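You operate a simulated robot arm through the tools that you are given. There is no shell and no other tool. Be economical: measure what you need, move in short steps, check, and stop when the job is done.

You are at the controls of a simulated robot arm. One attempt, no reset.

TASK
Press the count key three times.

The check looks at the end state, three seconds after you hand in, the way a careful person would. Anything else that was tipped, shoved, dropped, spilled or broken makes it a failure.

THE ROBOT
A 6-joint arm with a two-finger parallel gripper on a trunk, on a base that drives. Base frame: it is fixed to the floor where the robot stands at the start and does not move with it; the origin is under the middle of the robot, x ahead of it, y to its left, z up. Lengths are in mm, angles in degrees, forces in N, time in s.
It reaches about 1313 mm from its shoulder. Its first joint turns from -166.0 to 166.0 degrees. Places, roughly: count key [1200, 0, 1200]. Payload 3.43 kg.
The tool frame sits at the grasp point between the pads (the TCP): z along the fingers, y along the line on which they close. The tips reach 34 mm beyond it. The gripper opens to 128 mm. The fingers are 24 mm wide and 12 mm thick; the gripper's body (48 by 130 mm) begins 96 mm behind the TCP.
Orientation is told as [roll, pitch, yaw] about the base's x, y, z axes, in that order, counted from this pose: with the fingers straight down and closing along the base's y, the tool's x points along the base's -x, its y along +y and its z along -z.

THE INTERFACE
- The arm moves only by the tool send_rows. Its arguments are lists of equal length, an entry for each row: "dr": the turn, a rotation vector about the tool's x, y, z in degrees, a list of three; "dp": the shift along the tool's x, y, z in cm, a list of three; "fingers": the finger opening in cm, from 0 to 12.8. In form: {"dr": [[ax, ay, az], ...], "dp": [[dx, dy, dz], ...], "fingers": [fingers, ...]}. A call has 1 to 8 rows; each row is the pose to reach, as a shift and turn from the pose commanded when the call began, along the tool's axes at that moment. Each row takes 0.2 s and may step no farther than 50 mm and 8.6 degrees from the row before; otherwise, or with a gripper value out of range, the whole call is refused. A pose out of reach is approached as far as the arm can. The call stops where the force on the tool passes 40 N (or 10 N more than at its start, if that is more) or the arm is blocked; 0.2 s more then pass. The fingers move at their own pace (about 153 mm/s each) and stop on an object; they squeeze with about 27 N. The grip force told is the motor's: it shows also when the fingers shut on nothing. Time passes only in rows, and 0.2 s behind the last, so rows that repeat a pose let the fingers close. It gives the time, the measured TCP pose, the force on the tool (base axes), the opening and the grip force at its end, in the units of the frame above (readings bear some noise), and new pictures: "pictures" is both (left out), scene, wrist or none.
- Cameras (640 x 400 px; columns grow to the right, rows downward): "scene" is now at [168.6, 191.2, 1246.3]; the picture's right is [-0.33, -0.95, 0.00], its down [-0.07, 0.03, -1.00] and it looks along [0.94, -0.33, -0.08] (base axes); focal length 282 px, centre (320, 200). "wrist" rides on the gripper at [76, -11, -160] in the tool frame; the picture's right is [0.15, 0.99, 0.00], its down [-0.88, 0.13, -0.46] and it looks along [-0.45, 0.07, 0.89] (tool axes); focal length 234 px, centre (320, 200). There is no depth. A picture from a camera that has moved, and an enlarged one, comes with that camera's place and axes in the base frame and with its lens.
- drive_base(legs): drives the robot by 1 to 6 legs, each [ahead, left, turn to the left] in mm, mm and degrees, along the robot's own axes; the way and the turn of a leg run together, so that a leg with both is an arc; at most 1500 mm and 180 degrees a leg. The arm and the cameras ride along, it lands a little off, and it stops where it bumps. It gives what a move gives, and a new picture of the scene camera.
- head_to(pan, tilt): turns the head with the scene camera to pan (to the left, within 143 degrees either way) and tilt (down, from -29 to 69), counted from straight ahead of the robot. It gives what a move gives, and a new picture of the scene camera.
- inspect(camera, box): a new picture of the part [left, top, right, bottom] of that camera's present view, enlarged. The clock stands still meanwhile.
- finish_job(): hands the job in; it is judged then, once.

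Go step by step. Nothing tells you exact positions but the pictures and the camera data: compare them with the known pose of the tool, close in by small moves and look again before you grip or let go. The budget is 120 turns and 170 pictures, counting those below and the enlarged ones. Unless the task says otherwise, let go and move clear before handing in, and close with one line.

The tools are called after "Emit:" by a JSON object that holds its "method" and its "body". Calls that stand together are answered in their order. send_rows: Moves the arm, as the interface text tells. Its arguments: {"type":"object","properties":{"dr":{"type":"array","items":{"type":"array","items":{"type":"number"}}},"dp":{"type":"array","items":{"type":"array","items":{"type":"number"}}},"fingers":{"type":"array","items":{"type":"number"}},"pictures":{"type":"string","enum":["both","scene","wrist","none"]}},"required":["dr","dp","fingers"]} The other tools are called the same way: drive_base (legs) drives the base; head_to (pan, tilt) turns the head that bears the scene camera; inspect (camera, box) takes an enlarged picture of a part of a camera's view; finish_job () hands the job in.

At the start:

```text
time: 0.0
eef_pos: [785.6, 54.7, 1000.2]
orientation: [0.0, 0.0, 0.0]
force: [0.4, -0.9, 0.4]
gripper_width: 127.7
gripper_force: 0.0
robot x, y, heading: [-0.9, 2.9, 0.1]
head pan, tilt: [-19.0, 4.4]
```

scene: 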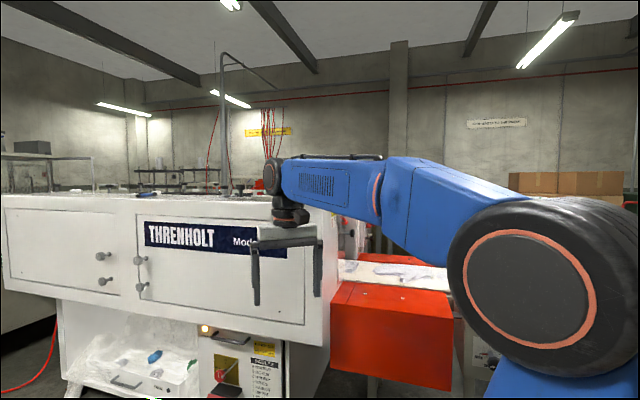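
wrist: 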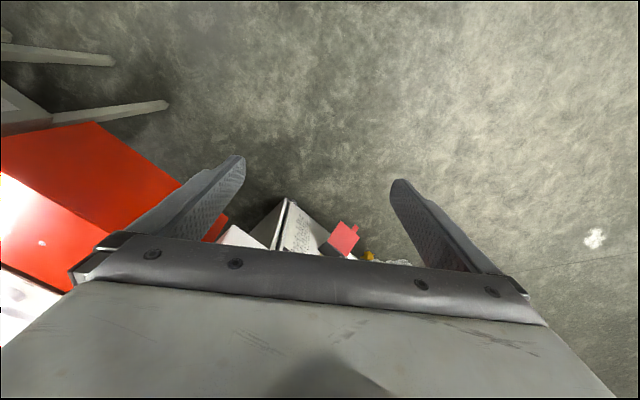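

The white machine's top is at about the work-surface height, and the arm hides the key area. I'll raise the arm in front of the machine first, to get a view from above.

Emit:
{"method": "send_rows", "body": {"dr": [[0, 0, 0], [0, 0, 0], [0, 0, 0], [0, 0, 0], [0, 0, 0], [0, 0, 0], [0, 0, 0], [0, 0, 0]], "dp": [[0, 0, -5], [0, 0, -10], [0, 0, -15], [0, 0, -20], [0, 0, -25], [0, 0, -30], [0, 0, -35], [0, 0, -40]], "fingers": [12.8, 10, 8, 6, 4, 2, 0, 0]}}

```text
time: 1.8
eef_pos: [777.8, 53.4, 1162.9]
orientation: [0.1, -0.1, -0.1]
force: [0.3, -0.8, -0.2]
gripper_width: 0.0
gripper_force: 26.8
out of reach, approached as far as the arm can: row 4, 5, 6, 7, 8
robot x, y, heading: [-1.8, -0.4, 0.0]
head pan, tilt: [-19.0, 4.4]
camera scene: at [168.6, 191.2, 1246.3], right [-0.33, -0.95, 0.0], down [-0.07, 0.03, -1.0], along [0.94, -0.33, -0.08], focal length 282 px, centre (320, 200)
camera wrist: at [701.2, 40.5, 1321.9], right [-0.15, 0.99, 0.0], down [0.88, 0.13, 0.46], along [0.45, 0.07, -0.89], focal length 234 px, centre (320, 200)
```

scene: 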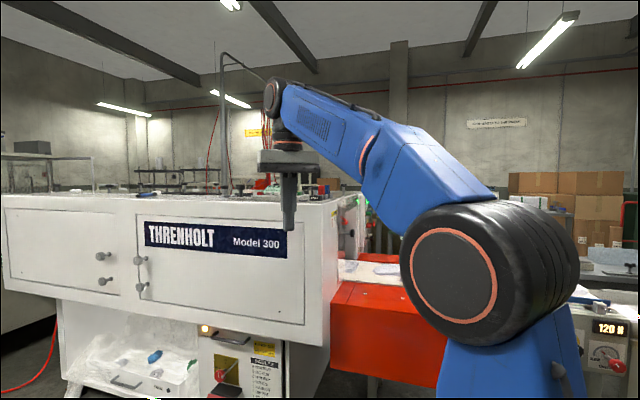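
wrist: 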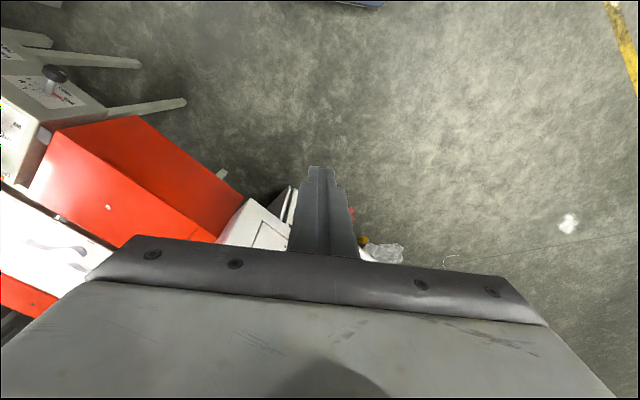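

The gripper still hides the key at about (277,191). I'll zoom in there.

Emit:
{"method": "inspect", "body": {"camera": "scene", "box": [200, 150, 360, 250]}}

Emit:
{"method": "inspect", "body": {"camera": "scene", "box": [480, 250, 640, 350]}}

```text
4.00 times, centred on (280, 200) of scene
camera zoom: at [168.6, 191.2, 1246.3], right [-0.33, -0.95, 0.0], down [-0.07, 0.03, -1.0], along [0.94, -0.33, -0.08], focal length 1126 px, centre (480, 200)
```

zoom: 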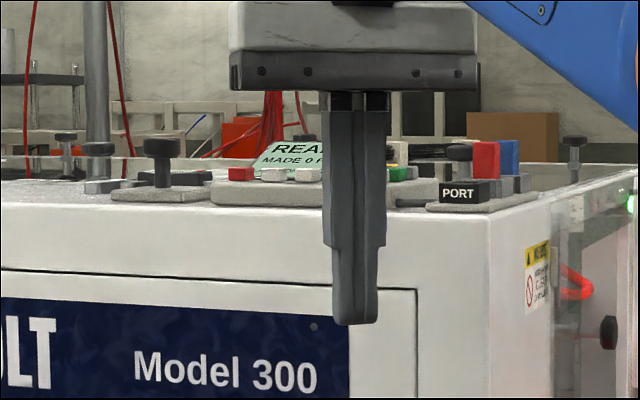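

```text
4.00 times, centred on (560, 300) of scene
camera zoom: at [168.6, 191.2, 1246.3], right [-0.33, -0.95, 0.0], down [-0.07, 0.03, -1.0], along [0.94, -0.33, -0.08], focal length 1126 px, centre (-640, -200)
```

zoom: 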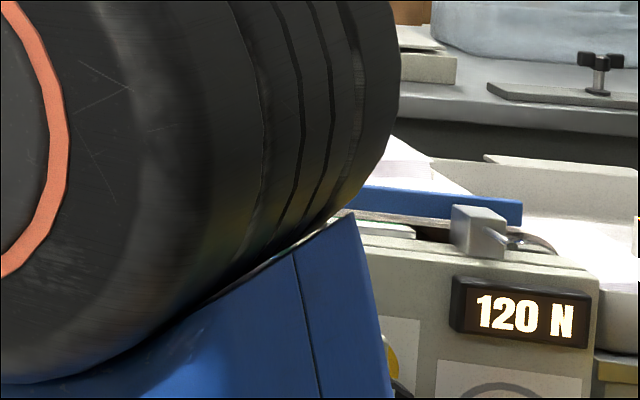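

The key panel has a display ("READY, MADE 0 ...") and is partly hidden. I'll pull the arm back and up to clear the view and raise the wrist camera.

Emit:
{"method": "send_rows", "body": {"dr": [[0, 0, 0], [0, 0, 0], [0, 0, 0], [0, 0, 0], [0, 0, 0], [0, 0, 0], [0, 0, 0], [0, 0, 0]], "dp": [[4, 0, 30], [4, 0, 26], [7, 0, 22], [10, 0, 18], [13, 0, 14], [16, 0, 10], [18, 0, 6], [20, 0, 2]], "fingers": [0, 0, 0, 0, 0, 0, 0, 0]}}

```text
refused: row 1 steps farther than a row can; nothing moved
```

Commanded steps count from the current command, so I'll use smaller steps.

Emit:
{"method": "send_rows", "body": {"dr": [[0, 0, 0], [0, 0, 0], [0, 0, 0], [0, 0, 0], [0, 0, 0], [0, 0, 0]], "dp": [[4, 0, 0], [8, 0, 0], [12, 0, 0], [16, 0, 0], [20, 0, 0], [20, 0, 0]], "fingers": [0, 0, 0, 0, 0, 0]}}

```text
time: 3.2
eef_pos: [577.8, 52.6, 1164.2]
orientation: [0.0, -0.1, 0.0]
force: [0.5, 0.3, -1.0]
gripper_width: 0.1
gripper_force: 26.8
robot x, y, heading: [-1.3, 3.4, -0.1]
head pan, tilt: [-19.0, 4.4]
camera scene: at [168.6, 191.1, 1246.3], right [-0.33, -0.95, 0.0], down [-0.07, 0.03, -1.0], along [0.94, -0.33, -0.08], focal length 282 px, centre (320, 200)
camera wrist: at [500.8, 39.4, 1322.5], right [-0.15, 0.99, 0.0], down [0.88, 0.13, 0.46], along [0.45, 0.07, -0.89], focal length 234 px, centre (320, 200)
```

scene: 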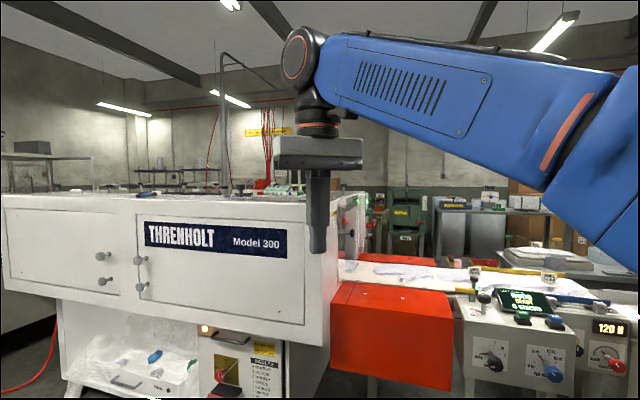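
wrist: 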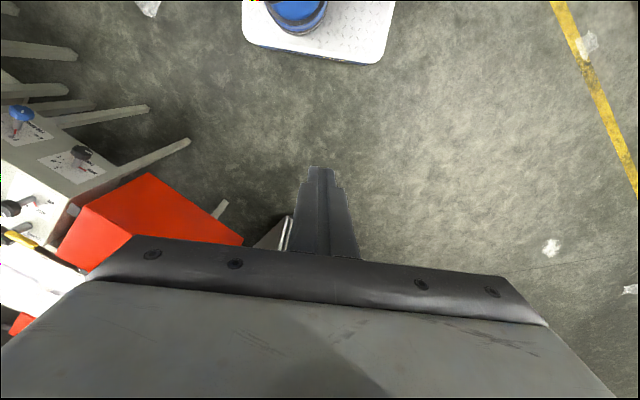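

Emit:
{"method": "inspect", "body": {"camera": "scene", "box": [200, 160, 360, 260]}}

Emit:
{"method": "inspect", "body": {"camera": "scene", "box": [245, 175, 309, 215]}}

Emit:
{"method": "head_to", "body": {"pan": -10, "tilt": 45}}

```text
4.00 times, centred on (280, 210) of scene
camera zoom: at [168.6, 191.1, 1246.3], right [-0.33, -0.95, 0.0], down [-0.07, 0.03, -1.0], along [0.94, -0.33, -0.08], focal length 1126 px, centre (480, 160)
```

zoom: 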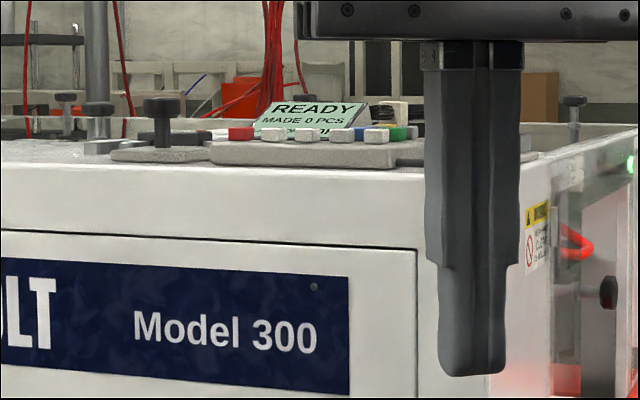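

```text
10.00 times, centred on (277, 195) of scene
camera zoom: at [168.6, 191.1, 1246.3], right [-0.33, -0.95, 0.0], down [-0.07, 0.03, -1.0], along [0.94, -0.33, -0.08], focal length 2815 px, centre (750, 250)
```

zoom: 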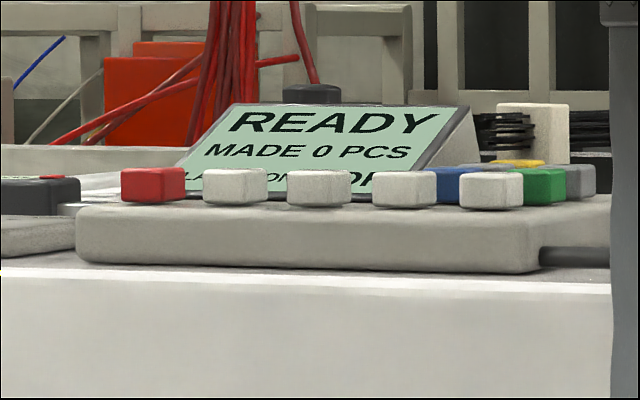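

```text
time: 4.3
eef_pos: [577.7, 51.3, 1162.9]
orientation: [0.0, -0.2, 0.0]
force: [-0.5, 0.0, 0.7]
gripper_width: 0.3
gripper_force: 26.7
robot x, y, heading: [0.3, -3.3, 0.1]
head pan, tilt: [-10.0, 45.0]
camera scene: at [162.0, 206.9, 1182.4], right [-0.17, -0.98, 0.0], down [-0.7, 0.12, -0.71], along [0.7, -0.12, -0.71], focal length 282 px, centre (320, 200)
```

scene: 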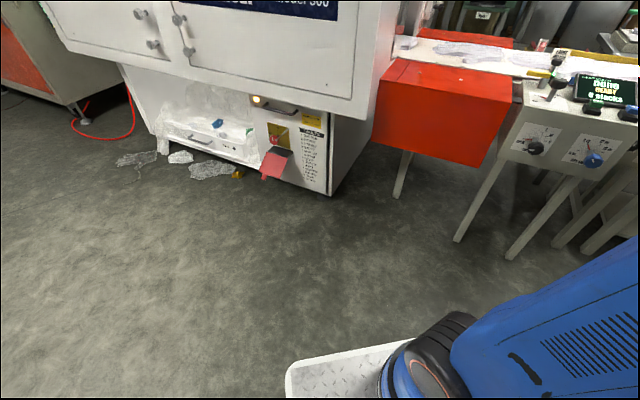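

Several coloured keys sit on a control panel, and I need to read which one is "count". The floor ahead is clear, so I'll aim the head back at the panel and drive forward some 200 mm, which will also give parallax.

Emit:
{"method": "head_to", "body": {"pan": -12, "tilt": 10}}

Emit:
{"method": "drive_base", "body": {"legs": [[200, 0, 0]]}}

```text
time: 5.3
eef_pos: [578.7, 50.9, 1164.8]
orientation: [0.1, -0.2, 0.0]
force: [1.1, -0.3, 0.8]
gripper_width: 0.1
gripper_force: 27.1
robot x, y, heading: [1.0, 0.6, 0.1]
head pan, tilt: [-12.0, 10.0]
camera scene: at [172.9, 201.7, 1237.2], right [-0.21, -0.98, 0.0], down [-0.17, 0.04, -0.98], along [0.96, -0.2, -0.17], focal length 282 px, centre (320, 200)
```

scene: 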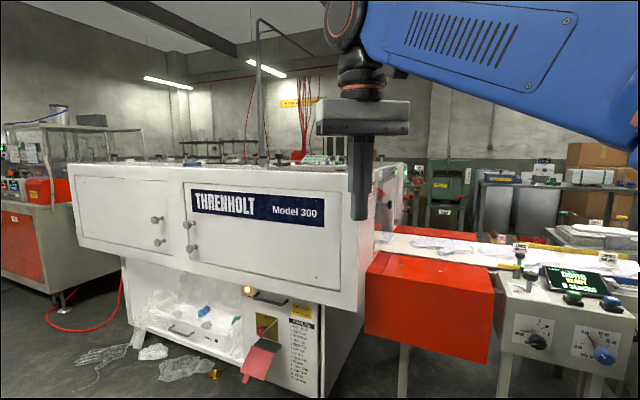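

```text
time: 6.9
eef_pos: [779.2, 51.4, 1164.0]
orientation: [0.0, -0.1, -0.1]
force: [-0.8, -0.1, 0.1]
gripper_width: 0.2
gripper_force: 26.5
robot x, y, heading: [203.5, -1.3, -0.1]
head pan, tilt: [-12.0, 10.0]
camera scene: at [373.9, 201.4, 1237.3], right [-0.21, -0.98, 0.0], down [-0.17, 0.04, -0.98], along [0.96, -0.21, -0.17], focal length 282 px, centre (320, 200)
```

scene: 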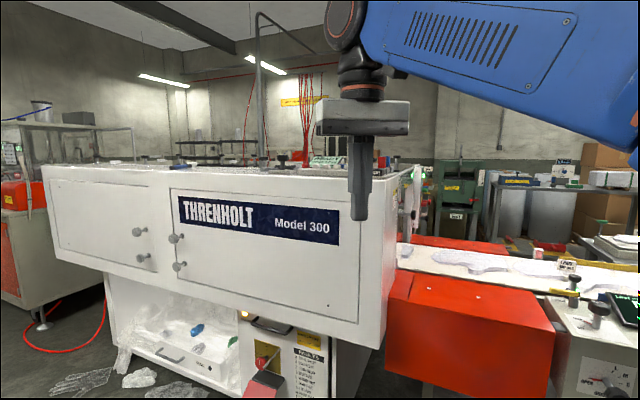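

Emit:
{"method": "inspect", "body": {"camera": "scene", "box": [290, 140, 370, 190]}}

```text
8.00 times, centred on (330, 165) of scene
camera zoom: at [373.9, 201.4, 1237.3], right [-0.21, -0.98, 0.0], down [-0.17, 0.04, -0.98], along [0.96, -0.21, -0.17], focal length 2252 px, centre (240, 480)
```

zoom: 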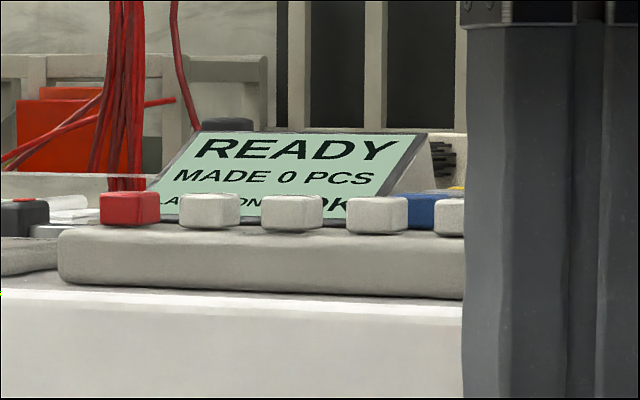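

The second white key lies right on the line to [1200, 0, ~1193], with the keys about 32 mm apart, and the machine's front is at x≈1030. I still need to see the labels, so I'll raise the arm before driving nearer.

Emit:
{"method": "send_rows", "body": {"dr": [[0, 0, 0], [0, 0, 0], [0, 0, 0], [0, 0, 0], [0, 0, 0], [0, 0, 0], [0, 0, 0], [0, 0, 0]], "dp": [[1, 0, -4], [2, 0, -8], [3, 0, -12], [4, 0, -15], [5, 0, -18], [6, 0, -21], [7, 0, -23], [8, 0, -25]], "fingers": [0, 0, 0, 0, 0, 0, 0, 0]}}

```text
time: 8.7
eef_pos: [779.6, 50.2, 1164.3]
orientation: [0.0, -0.1, -0.1]
force: [-0.4, -0.1, 0.4]
gripper_width: 0.3
gripper_force: 27.3
out of reach, approached as far as the arm can: row 1, 2, 3, 4, 5, 6, 7, 8
robot x, y, heading: [203.3, -0.8, -0.1]
head pan, tilt: [-12.0, 10.0]
camera scene: at [373.8, 201.3, 1237.3], right [-0.21, -0.98, 0.0], down [-0.17, 0.04, -0.98], along [0.96, -0.21, -0.17], focal length 282 px, centre (320, 200)
camera wrist: at [701.8, 38.6, 1322.6], right [-0.14, 0.99, 0.0], down [0.88, 0.13, 0.46], along [0.45, 0.07, -0.89], focal length 234 px, centre (320, 200)
```

scene: 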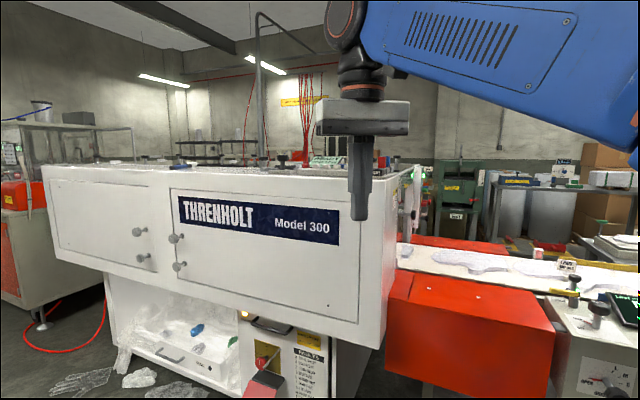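
wrist: 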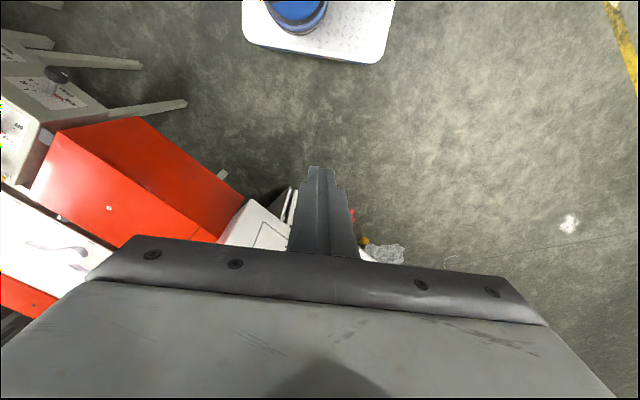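

Straight up at this orientation is out of reach. I'll tilt the fingers forward and lift at the same time.

Emit:
{"method": "send_rows", "body": {"dr": [[0, -8, 0], [0, -16, 0], [0, -24, 0], [0, -32, 0], [0, -40, 0]], "dp": [[0, 0, 0], [0, 0, 0], [0, 0, 0], [0, 0, -2], [0, 0, -4]], "fingers": [0, 0, 0, 0, 0]}}

```text
time: 9.9
eef_pos: [780.6, 52.1, 1206.1]
orientation: [0.0, -40.1, -0.2]
force: [0.5, 0.3, 0.0]
gripper_width: 0.0
gripper_force: 26.9
robot x, y, heading: [198.9, 1.6, -0.2]
head pan, tilt: [-12.0, 10.0]
camera scene: at [374.0, 201.5, 1237.2], right [-0.21, -0.98, 0.0], down [-0.17, 0.04, -0.98], along [0.96, -0.21, -0.17], focal length 282 px, centre (320, 200)
camera wrist: at [618.5, 40.4, 1277.7], right [-0.11, 0.99, -0.09], down [0.38, 0.13, 0.92], along [0.92, 0.07, -0.39], focal length 234 px, centre (320, 200)
```

scene: 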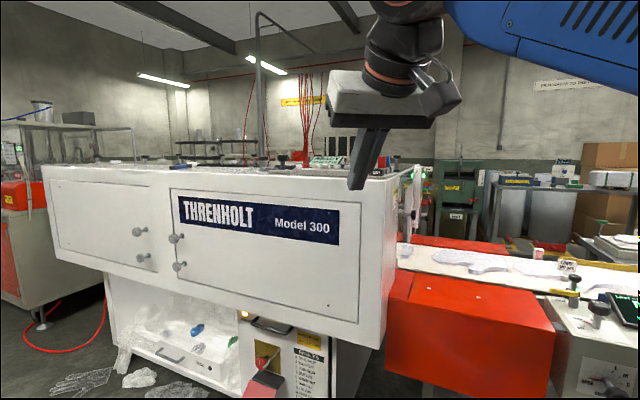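
wrist: 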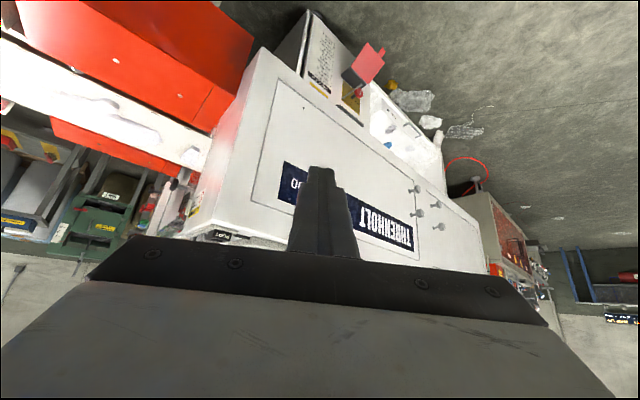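

Tilting works, but the wrist camera ends up below the gripper. I'll spin the tool 180° about its own axis so the camera looks down from above.

Emit:
{"method": "send_rows", "body": {"dr": [[0, 0, 8], [0, 0, 16], [0, 0, 24], [0, 0, 32], [0, 0, 40], [0, 0, 48], [0, 0, 56], [0, 0, 64]], "dp": [[0, 0, 0], [0, 0, 0], [0, 0, 0], [0, 0, 0], [0, 0, 0], [0, 0, 0], [0, 0, 0], [0, 0, 0]], "fingers": [0, 0, 0, 0, 0, 0, 0, 0], "pictures": "none"}}

Emit:
{"method": "send_rows", "body": {"dr": [[0, 0, 8], [0, 0, 16], [0, 0, 24], [0, 0, 32], [0, 0, 40], [0, 0, 48], [0, 0, 56], [0, 0, 64]], "dp": [[0, 0, 0], [0, 0, 0], [0, 0, 0], [0, 0, 0], [0, 0, 0], [0, 0, 0], [0, 0, 0], [0, 0, 0]], "fingers": [0, 0, 0, 0, 0, 0, 0, 0], "pictures": "none"}}

Emit:
{"method": "send_rows", "body": {"dr": [[0, 0, 8], [0, 0, 16], [0, 0, 24], [0, 0, 32], [0, 0, 40], [0, 0, 46], [0, 0, 52]], "dp": [[0, 0, 0], [0, 0, 0], [0, 0, 0], [0, 0, 0], [0, 0, 0], [0, 0, 0], [0, 0, 0]], "fingers": [0, 0, 0, 0, 0, 0, 0]}}

```text
time: 11.7
eef_pos: [780.2, 51.5, 1205.9]
orientation: [37.0, -16.3, -69.7]
force: [-0.4, 0.7, -0.2]
gripper_width: 0.1
gripper_force: 26.8
robot x, y, heading: [197.4, -1.7, -0.1]
head pan, tilt: [-12.0, 10.0]
```

```text
time: 13.5
eef_pos: [780.7, 51.9, 1205.3]
orientation: [33.5, 23.4, -121.1]
force: [0.2, 0.5, 0.4]
gripper_width: 0.1
gripper_force: 27.1
robot x, y, heading: [201.2, -0.6, -0.0]
head pan, tilt: [-12.0, 10.0]
```

```text
time: 15.1
eef_pos: [784.2, -86.0, 1198.9]
orientation: [-0.6, 40.2, -179.4]
force: [0.6, 0.0, 0.6]
gripper_width: 0.0
gripper_force: 27.4
out of reach, approached as far as the arm can: row 2, 3, 4, 5, 6, 7
robot x, y, heading: [202.0, -6.7, -0.1]
head pan, tilt: [-12.0, 10.0]
camera scene: at [373.8, 201.3, 1237.3], right [-0.21, -0.98, 0.0], down [-0.17, 0.04, -0.98], along [0.96, -0.21, -0.17], focal length 282 px, centre (320, 200)
camera wrist: at [737.2, -78.3, 1369.5], right [0.13, -0.99, 0.09], down [-0.96, -0.15, -0.22], along [0.23, -0.05, -0.97], focal length 234 px, centre (320, 200)
```

scene: 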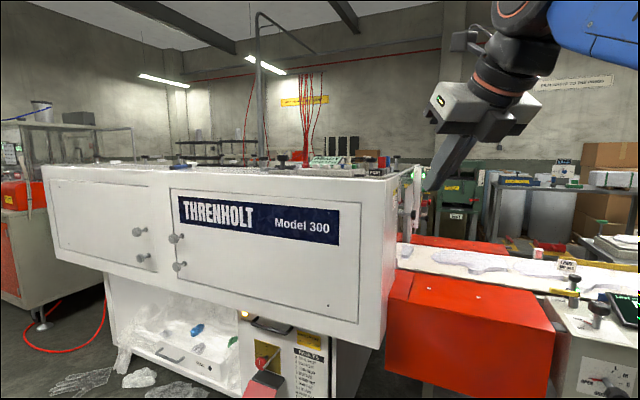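
wrist: 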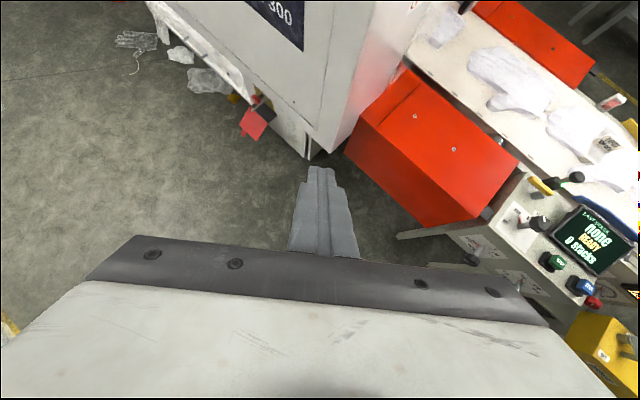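

The arm hit a joint limit and drifted to y≈-86, but the orientation I wanted is reached. I'll lift it to gain clearance, then shift the base left to make up the offset.

Emit:
{"method": "send_rows", "body": {"dr": [[0, 0, 0], [0, 0, 0], [0, 0, 0], [0, 0, 0]], "dp": [[1.9, 0, -2.3], [3.8, 0, -4.6], [5.8, 0, -6.9], [7.7, 0, -9.2]], "fingers": [0, 0, 0, 0], "pictures": "none"}}

```text
time: 16.1
eef_pos: [777.9, -97.1, 1319.7]
orientation: [-0.1, 40.1, -180.1]
force: [-0.1, -0.1, -0.1]
gripper_width: 0.1
gripper_force: 27.2
out of reach, approached as far as the arm can: row 1, 2, 3, 4
robot x, y, heading: [197.7, -1.2, -0.2]
head pan, tilt: [-12.0, 10.0]
```

The tip now clears the machine top. I'll drive 250 ahead and 100 left to put the hand over the machine's front edge.

Emit:
{"method": "drive_base", "body": {"legs": [[0, 110, 0], [250, 0, 0]]}}

Emit:
{"method": "inspect", "body": {"camera": "wrist", "box": [0, 0, 640, 400]}}

```text
time: 18.7
eef_pos: [1026.9, 12.0, 1318.3]
orientation: [-0.1, 40.1, 179.9]
force: [-0.4, 0.5, -0.1]
gripper_width: 0.0
gripper_force: 27.6
robot x, y, heading: [447.3, 108.3, -0.3]
head pan, tilt: [-12.0, 10.0]
camera scene: at [622.6, 311.4, 1237.3], right [-0.21, -0.98, 0.0], down [-0.17, 0.04, -0.98], along [0.96, -0.21, -0.17], focal length 282 px, centre (320, 200)
```

scene: 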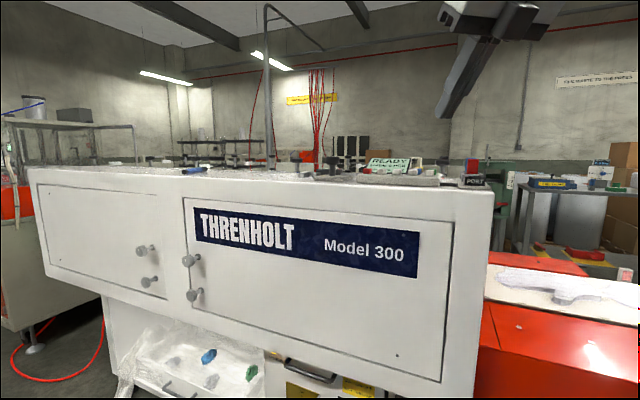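

```text
1.00 times, centred on (320, 200) of wrist
camera zoom: at [981.1, 22.6, 1488.7], right [0.11, -0.99, 0.09], down [-0.97, -0.13, -0.22], along [0.23, -0.07, -0.97], focal length 234 px, centre (320, 200)
```

zoom: 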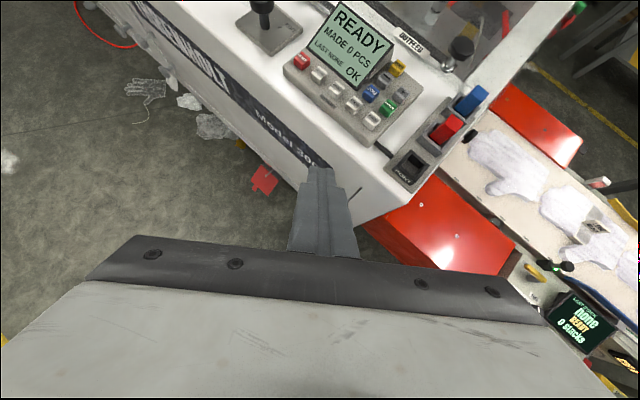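

Now I can see the key panel from above; I'll zoom in to read its labels.

Emit:
{"method": "inspect", "body": {"camera": "wrist", "box": [270, 40, 430, 140]}}

Emit:
{"method": "inspect", "body": {"camera": "wrist", "box": [310, 60, 374, 100]}}

Emit:
{"method": "inspect", "body": {"camera": "wrist", "box": [340, 80, 404, 120]}}

```text
4.00 times, centred on (350, 90) of wrist
camera zoom: at [981.1, 22.6, 1488.7], right [0.11, -0.99, 0.09], down [-0.97, -0.13, -0.22], along [0.23, -0.07, -0.97], focal length 937 px, centre (200, 640)
```

zoom: 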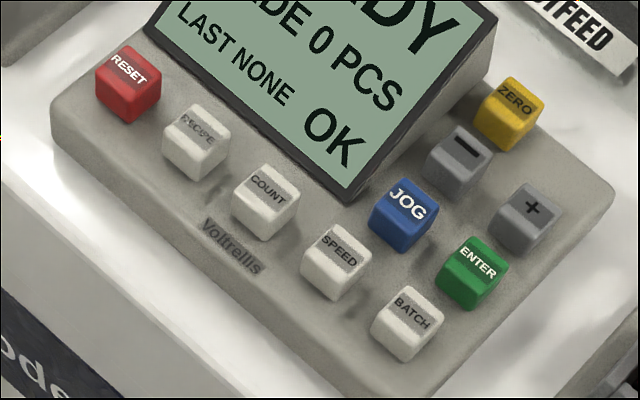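

```text
10.00 times, centred on (342, 80) of wrist
camera zoom: at [981.1, 22.6, 1488.7], right [0.11, -0.99, 0.09], down [-0.97, -0.13, -0.22], along [0.23, -0.07, -0.97], focal length 2342 px, centre (100, 1400)
```

zoom: 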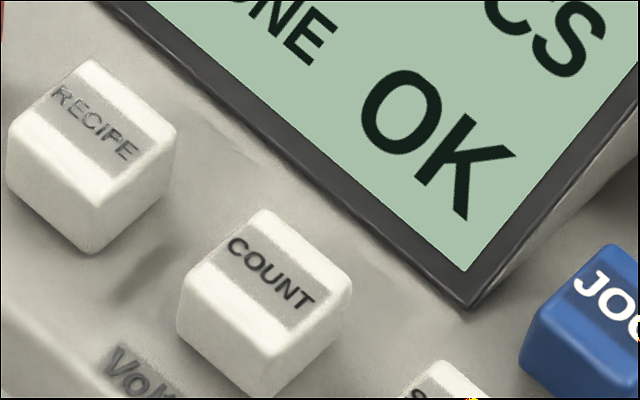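

```text
10.00 times, centred on (372, 100) of wrist
camera zoom: at [981.1, 22.6, 1488.7], right [0.11, -0.99, 0.09], down [-0.97, -0.13, -0.22], along [0.23, -0.07, -0.97], focal length 2342 px, centre (-200, 1200)
```

zoom: 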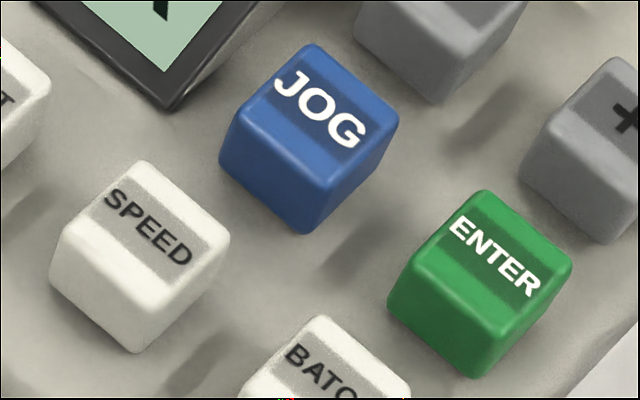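

The COUNT key is the second white one, at about (1219, -4, 1196), and both views agree on that. I'll shift the base 30 mm left to ease the joint limit, then bring the tip above it.

Emit:
{"method": "drive_base", "body": {"legs": [[0, 30, 0]]}}

Emit:
{"method": "send_rows", "body": {"dr": [[0, 0, 0], [0, 0, 0], [0, 0, 0], [0, 0, 0], [0, 0, 0]], "dp": [[1.94, 0.9, 2.67], [3.88, 1.8, 5.34], [5.82, 2.7, 8.0], [7.76, 3.6, 10.7], [9.7, 4.6, 13.35]], "fingers": [0, 0, 0, 0, 0]}}

```text
time: 19.5
eef_pos: [1028.2, 43.9, 1319.3]
orientation: [-0.1, 40.1, 180.0]
force: [-0.1, 0.0, 0.6]
gripper_width: 0.0
gripper_force: 26.8
robot x, y, heading: [450.9, 140.7, 0.1]
head pan, tilt: [-12.0, 10.0]
camera scene: at [622.6, 341.6, 1237.3], right [-0.21, -0.98, 0.0], down [-0.17, 0.04, -0.98], along [0.96, -0.21, -0.17], focal length 282 px, centre (320, 200)
```

scene: 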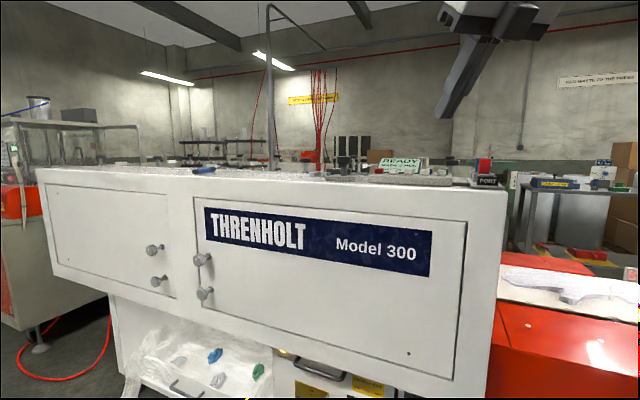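

```text
time: 20.7
eef_pos: [1185.4, -2.1, 1280.4]
orientation: [0.0, 40.2, 180.0]
force: [-0.8, 0.4, 0.3]
gripper_width: 0.0
gripper_force: 26.5
robot x, y, heading: [451.9, 139.6, -0.4]
head pan, tilt: [-12.0, 10.0]
camera scene: at [622.2, 341.7, 1237.3], right [-0.21, -0.98, 0.0], down [-0.17, 0.04, -0.98], along [0.96, -0.21, -0.17], focal length 282 px, centre (320, 200)
camera wrist: at [1140.2, 8.3, 1450.4], right [0.11, -0.99, 0.09], down [-0.97, -0.13, -0.22], along [0.23, -0.07, -0.97], focal length 234 px, centre (320, 200)
```

scene: 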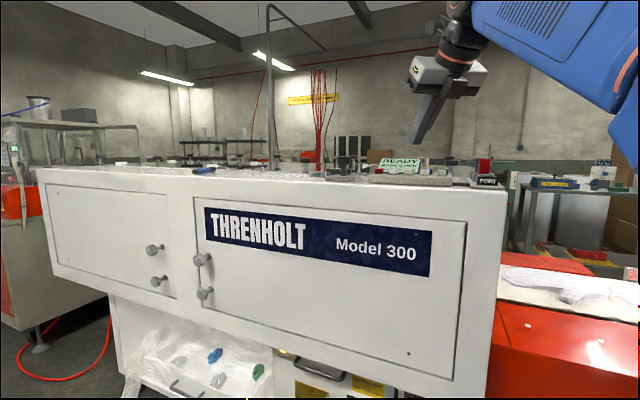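
wrist: 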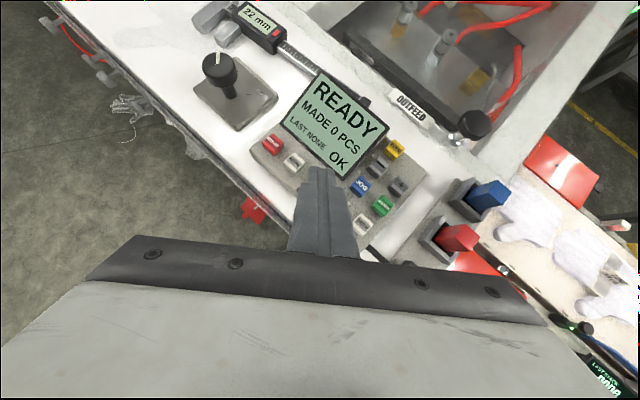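

The tip is right above COUNT, and the midpoint of the RESET and BATCH keys confirms the key at (1219, -4). I'll come down to roughly 10 mm above it and check from the side.

Emit:
{"method": "send_rows", "body": {"dr": [[0, 0, 0], [0, 0, 0]], "dp": [[-0.5, 0.1, 2.2], [-1.04, 0.2, 4.35]], "fingers": [0, 0], "pictures": "wrist"}}

Emit:
{"method": "inspect", "body": {"camera": "scene", "box": [360, 140, 456, 200]}}

Emit:
{"method": "inspect", "body": {"camera": "wrist", "box": [240, 100, 400, 200]}}

```text
time: 21.3
eef_pos: [1207.1, -4.0, 1239.1]
orientation: [0.0, 40.1, 179.9]
force: [0.5, -1.3, 0.4]
gripper_width: 0.0
gripper_force: 26.6
robot x, y, heading: [450.0, 140.2, -0.0]
head pan, tilt: [-12.0, 10.0]
camera wrist: at [1161.6, 5.7, 1408.7], right [0.11, -0.99, 0.09], down [-0.97, -0.13, -0.22], along [0.23, -0.07, -0.97], focal length 234 px, centre (320, 200)
```

wrist: 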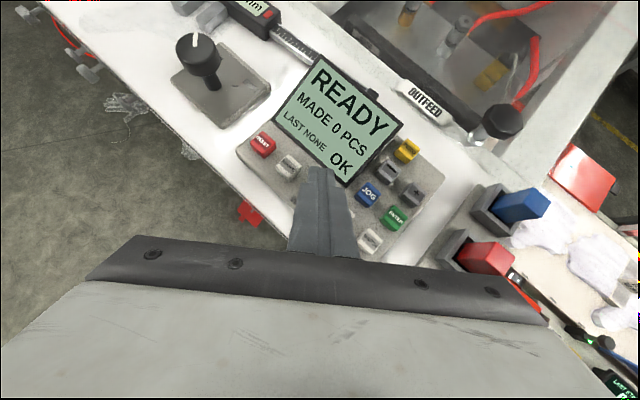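

```text
6.67 times, centred on (408, 170) of scene
camera zoom: at [622.5, 341.6, 1237.3], right [-0.21, -0.98, 0.0], down [-0.17, 0.04, -0.98], along [0.96, -0.21, -0.17], focal length 1876 px, centre (-267, 400)
```

zoom: 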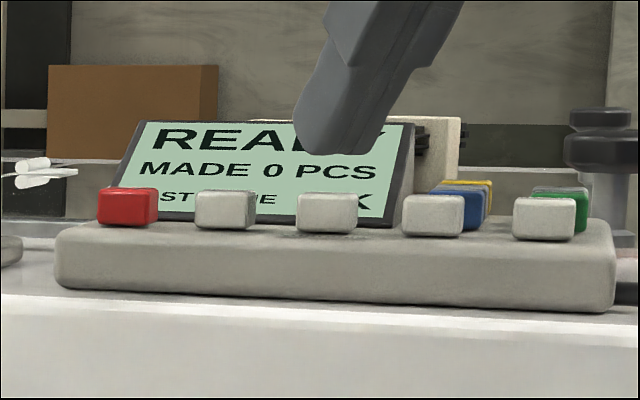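

```text
4.00 times, centred on (320, 150) of wrist
camera zoom: at [1161.6, 5.7, 1408.7], right [0.11, -0.99, 0.09], down [-0.97, -0.13, -0.22], along [0.23, -0.07, -0.97], focal length 937 px, centre (320, 400)
```

zoom: 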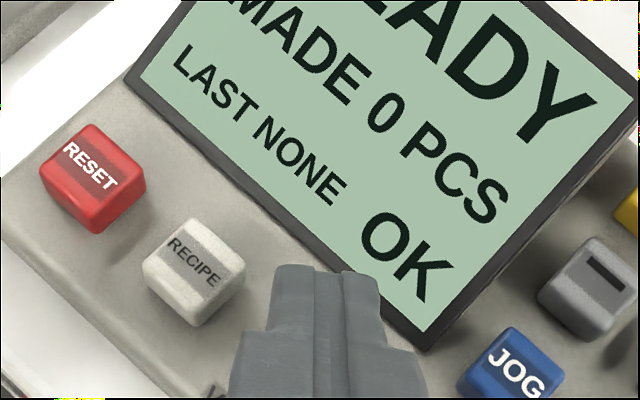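

The tip is about 14 mm above COUNT and nearly centred. I'll nudge it a little and descend 10 mm more.

Emit:
{"method": "send_rows", "body": {"dr": [[0, 0, 0], [0, 0, 0]], "dp": [[-0.4, -0.2, 0.3], [-0.87, -0.2, 0.57]], "fingers": [0, 0], "pictures": "none"}}

Emit:
{"method": "inspect", "body": {"camera": "scene", "box": [376, 150, 440, 190]}}

Emit:
{"method": "inspect", "body": {"camera": "wrist", "box": [240, 100, 400, 200]}}

```text
time: 21.9
eef_pos: [1204.9, -1.4, 1228.9]
orientation: [-0.2, 40.1, 179.9]
force: [-0.4, -0.7, 0.1]
gripper_width: 0.0
gripper_force: 26.9
robot x, y, heading: [450.0, 142.0, -0.1]
head pan, tilt: [-12.0, 10.0]
```

```text
10.00 times, centred on (408, 170) of scene
camera zoom: at [622.7, 341.6, 1237.3], right [-0.21, -0.98, 0.0], down [-0.17, 0.04, -0.98], along [0.96, -0.21, -0.17], focal length 2815 px, centre (-560, 500)
```

zoom: 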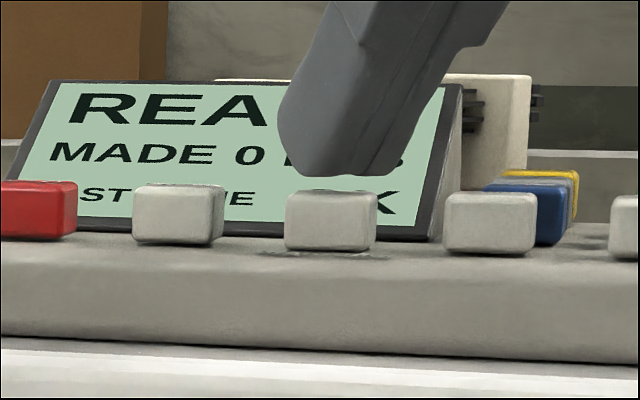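

```text
4.00 times, centred on (320, 150) of wrist
camera zoom: at [1158.2, 7.6, 1398.8], right [0.11, -0.99, 0.09], down [-0.97, -0.13, -0.22], along [0.23, -0.07, -0.97], focal length 937 px, centre (320, 400)
```

zoom: 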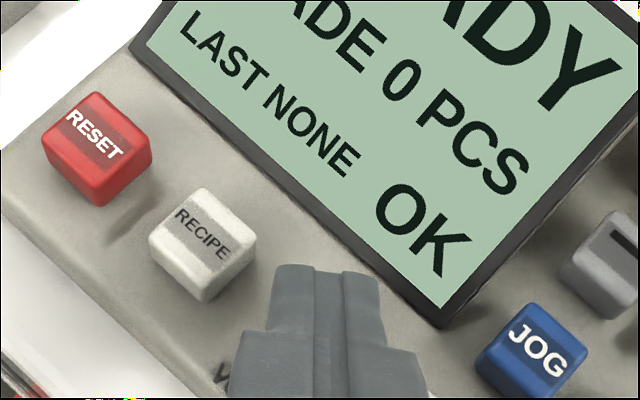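

The tip is about 3–4 mm above COUNT and about 3 mm to the right. I'll nudge it left and press slowly downward, watching the force.

Emit:
{"method": "send_rows", "body": {"dr": [[0, 0, 0], [0, 0, 0], [0, 0, 0], [0, 0, 0]], "dp": [[0, -0.25, 0], [-0.129, -0.25, 0.153], [-0.257, -0.25, 0.306], [-0.36, -0.25, 0.43]], "fingers": [0, 0, 0, 0], "pictures": "none"}}

Emit:
{"method": "inspect", "body": {"camera": "scene", "box": [376, 150, 440, 190]}}

```text
time: 22.9
eef_pos: [1204.2, -0.2, 1223.3]
orientation: [-0.2, 40.3, 180.0]
force: [1.4, 0.2, 8.2]
gripper_width: 0.0
gripper_force: 27.0
robot x, y, heading: [451.0, 143.7, -0.3]
head pan, tilt: [-12.0, 10.0]
```

```text
10.00 times, centred on (408, 170) of scene
camera zoom: at [622.4, 341.7, 1237.3], right [-0.21, -0.98, 0.0], down [-0.17, 0.04, -0.98], along [0.96, -0.21, -0.17], focal length 2815 px, centre (-560, 500)
```

zoom: 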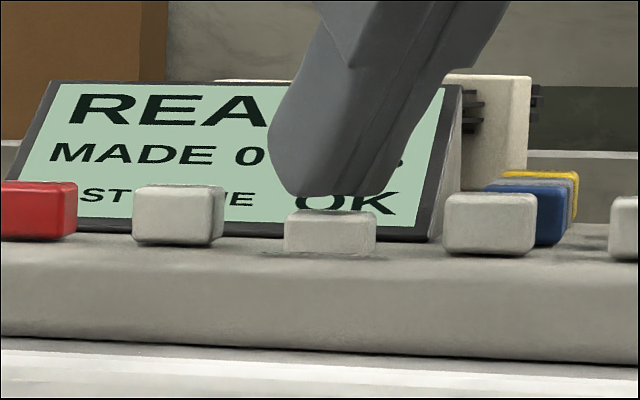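

The key is going down under about 8 N. I'll check whether the display has registered it.

Emit:
{"method": "inspect", "body": {"camera": "wrist", "box": [240, 60, 400, 160]}}

```text
4.00 times, centred on (320, 110) of wrist
camera zoom: at [1157.9, 9.9, 1394.2], right [0.11, -0.99, 0.09], down [-0.97, -0.13, -0.22], along [0.23, -0.07, -0.97], focal length 937 px, centre (320, 560)
```

zoom: 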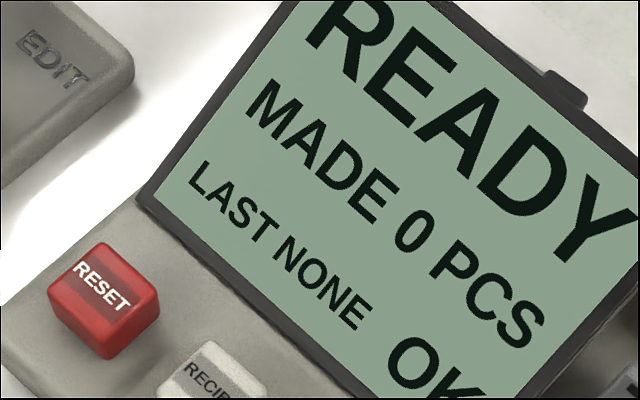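

Not registered yet, so I'll press a little further.

Emit:
{"method": "send_rows", "body": {"dr": [[0, 0, 0], [0, 0, 0]], "dp": [[-0.064, 0, 0.077], [-0.096, 0, 0.115]], "fingers": [0, 0], "pictures": "none"}}

Emit:
{"method": "inspect", "body": {"camera": "wrist", "box": [240, 60, 400, 160]}}

```text
time: 23.5
eef_pos: [1203.5, -0.2, 1222.6]
orientation: [0.0, 40.3, 180.0]
force: [9.4, 0.9, 28.7]
gripper_width: 0.0
gripper_force: 26.8
robot x, y, heading: [449.4, 140.8, -0.4]
head pan, tilt: [-12.0, 10.0]
```

```text
4.00 times, centred on (320, 110) of wrist
camera zoom: at [1157.4, 10.0, 1393.6], right [0.11, -0.99, 0.09], down [-0.97, -0.13, -0.22], along [0.23, -0.07, -0.97], focal length 937 px, centre (320, 560)
```

zoom: 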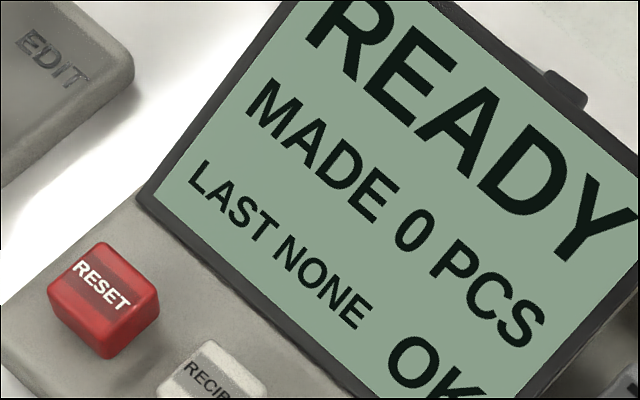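

The force has jumped to about 29 N, so the key is bottomed. I'll release it and see whether the display changes.

Emit:
{"method": "send_rows", "body": {"dr": [[0, 0, 0], [0, 0, 0], [0, 0, 0]], "dp": [[0.3, 0, -0.35], [0.6, 0, -0.71], [0.6, 0, -0.71]], "fingers": [0, 0, 0], "pictures": "none"}}

Emit:
{"method": "inspect", "body": {"camera": "scene", "box": [376, 150, 440, 190]}}

Emit:
{"method": "inspect", "body": {"camera": "wrist", "box": [240, 60, 400, 160]}}

```text
time: 24.3
eef_pos: [1204.8, -1.3, 1231.3]
orientation: [-0.1, 40.0, 179.9]
force: [0.4, 0.9, 0.1]
gripper_width: 0.0
gripper_force: 26.7
robot x, y, heading: [451.2, 141.8, -0.3]
head pan, tilt: [-12.0, 10.0]
```

```text
10.00 times, centred on (408, 170) of scene
camera zoom: at [622.6, 341.6, 1237.3], right [-0.21, -0.98, 0.0], down [-0.17, 0.04, -0.98], along [0.96, -0.21, -0.17], focal length 2815 px, centre (-560, 500)
```

zoom: 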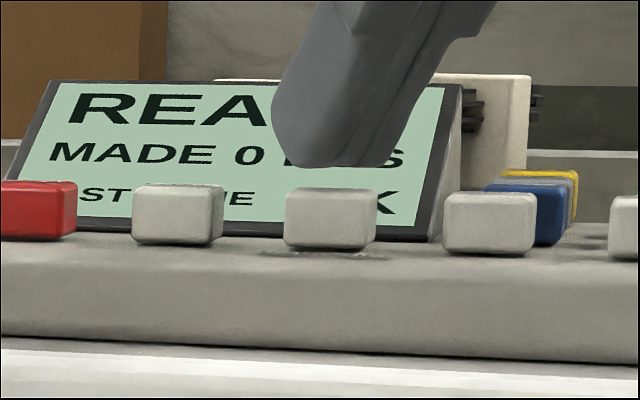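

```text
4.00 times, centred on (320, 110) of wrist
camera zoom: at [1158.5, 9.2, 1400.8], right [0.11, -0.99, 0.09], down [-0.97, -0.13, -0.22], along [0.23, -0.07, -0.97], focal length 937 px, centre (320, 560)
```

zoom: 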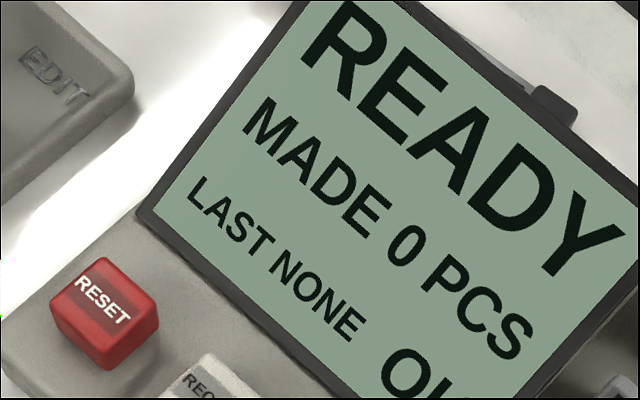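

The key has sprung back, but the display reads the same. I'll look wider at the panel and the neighbouring selector for any other indication.

Emit:
{"method": "inspect", "body": {"camera": "wrist", "box": [140, 0, 460, 200]}}

Emit:
{"method": "inspect", "body": {"camera": "scene", "box": [280, 110, 520, 260]}}

```text
2.00 times, centred on (300, 100) of wrist
camera zoom: at [1158.5, 9.2, 1400.8], right [0.11, -0.99, 0.09], down [-0.97, -0.13, -0.22], along [0.23, -0.07, -0.97], focal length 468 px, centre (360, 400)
```

zoom: 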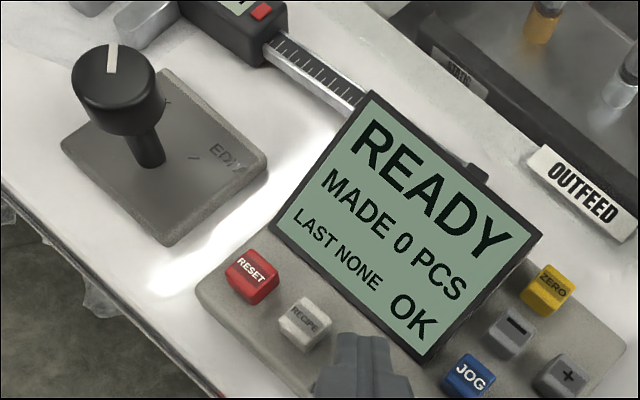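

```text
2.67 times, centred on (400, 185) of scene
camera zoom: at [622.6, 341.6, 1237.3], right [-0.21, -0.98, 0.0], down [-0.17, 0.04, -0.98], along [0.96, -0.21, -0.17], focal length 751 px, centre (107, 240)
```

zoom: 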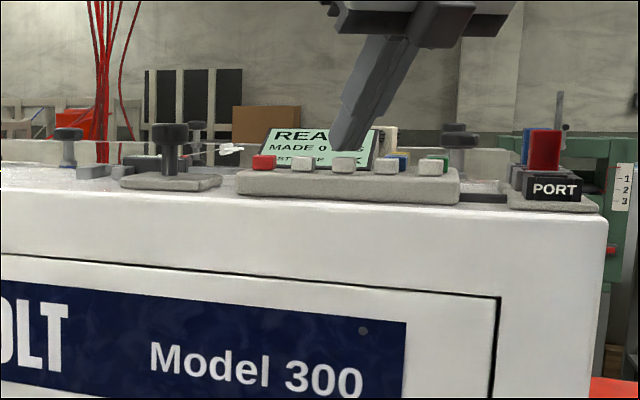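

The display simply doesn't reflect COUNT presses, but the key did travel to its stop and spring back. I'll do the second press the same way.

Emit:
{"method": "send_rows", "body": {"dr": [[0, 0, 0], [0, 0, 0], [0, 0, 0]], "dp": [[-0.3, 0, 0.35], [-0.52, 0, 0.615], [-0.6, 0, 0.71]], "fingers": [0, 0, 0], "pictures": "none"}}

Emit:
{"method": "inspect", "body": {"camera": "scene", "box": [376, 150, 440, 190]}}

Emit:
{"method": "send_rows", "body": {"dr": [[0, 0, 0], [0, 0, 0], [0, 0, 0]], "dp": [[0.3, 0, -0.35], [0.6, 0, -0.71], [0.6, 0, -0.71]], "fingers": [0, 0, 0], "pictures": "none"}}

Emit:
{"method": "inspect", "body": {"camera": "scene", "box": [376, 150, 440, 190]}}

```text
time: 25.1
eef_pos: [1203.9, -0.9, 1223.5]
orientation: [0.0, 40.4, 180.0]
force: [8.8, 0.4, 27.9]
gripper_width: 0.1
gripper_force: 26.9
robot x, y, heading: [449.0, 140.8, -0.2]
head pan, tilt: [-12.0, 10.0]
```

```text
10.00 times, centred on (408, 170) of scene
camera zoom: at [622.2, 341.8, 1237.3], right [-0.21, -0.98, 0.0], down [-0.17, 0.04, -0.98], along [0.96, -0.21, -0.17], focal length 2815 px, centre (-560, 500)
```

zoom: 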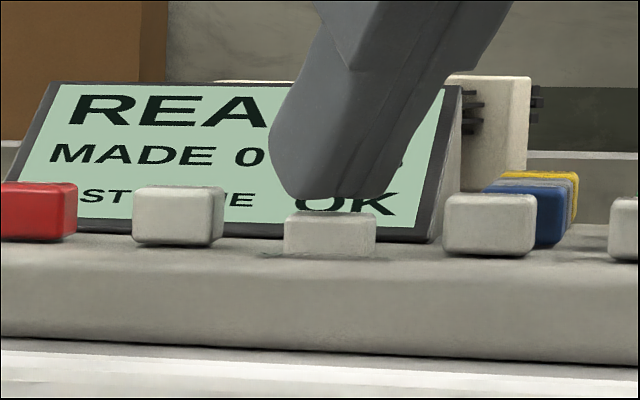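

```text
time: 25.9
eef_pos: [1204.6, -0.1, 1230.7]
orientation: [-0.1, 40.0, 179.8]
force: [0.3, -0.6, -0.5]
gripper_width: 0.0
gripper_force: 27.1
robot x, y, heading: [447.1, 141.4, -0.2]
head pan, tilt: [-12.0, 10.0]
```

```text
10.00 times, centred on (408, 170) of scene
camera zoom: at [622.6, 341.6, 1237.3], right [-0.21, -0.98, 0.0], down [-0.17, 0.04, -0.98], along [0.96, -0.21, -0.17], focal length 2815 px, centre (-560, 500)
```

zoom: 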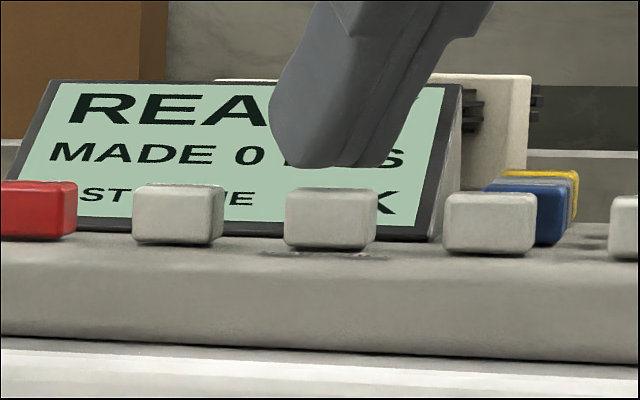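

The second press bottomed the key at 28 N and it sprang back. Third press now, the same way.

Emit:
{"method": "send_rows", "body": {"dr": [[0, 0, 0], [0, 0, 0], [0, 0, 0]], "dp": [[-0.3, 0, 0.35], [-0.52, 0, 0.615], [-0.6, 0, 0.71]], "fingers": [0, 0, 0], "pictures": "none"}}

Emit:
{"method": "send_rows", "body": {"dr": [[0, 0, 0], [0, 0, 0], [0, 0, 0]], "dp": [[0.3, 0, -0.35], [0.6, 0, -0.71], [0.6, 0, -0.71]], "fingers": [0, 0, 0], "pictures": "none"}}

Emit:
{"method": "inspect", "body": {"camera": "wrist", "box": [140, 0, 460, 200]}}

```text
time: 26.7
eef_pos: [1204.9, 0.4, 1223.7]
orientation: [-0.1, 40.3, 180.0]
force: [9.7, -4.5, 28.5]
gripper_width: 0.0
gripper_force: 27.2
robot x, y, heading: [448.4, 140.9, -0.1]
head pan, tilt: [-12.0, 10.0]
```

```text
time: 27.5
eef_pos: [1204.9, -1.4, 1230.9]
orientation: [-0.1, 40.1, 179.9]
force: [0.0, 0.4, -0.2]
gripper_width: 0.0
gripper_force: 27.4
robot x, y, heading: [447.2, 138.6, -0.1]
head pan, tilt: [-12.0, 10.0]
```

```text
2.00 times, centred on (300, 100) of wrist
camera zoom: at [1158.9, 9.7, 1400.6], right [0.11, -0.99, 0.09], down [-0.97, -0.13, -0.22], along [0.23, -0.07, -0.97], focal length 468 px, centre (360, 400)
```

zoom: 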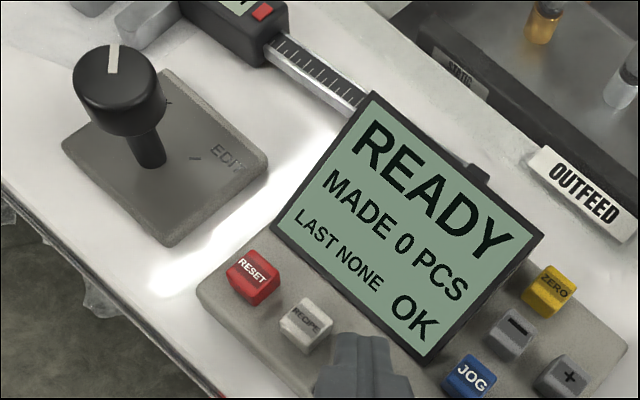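

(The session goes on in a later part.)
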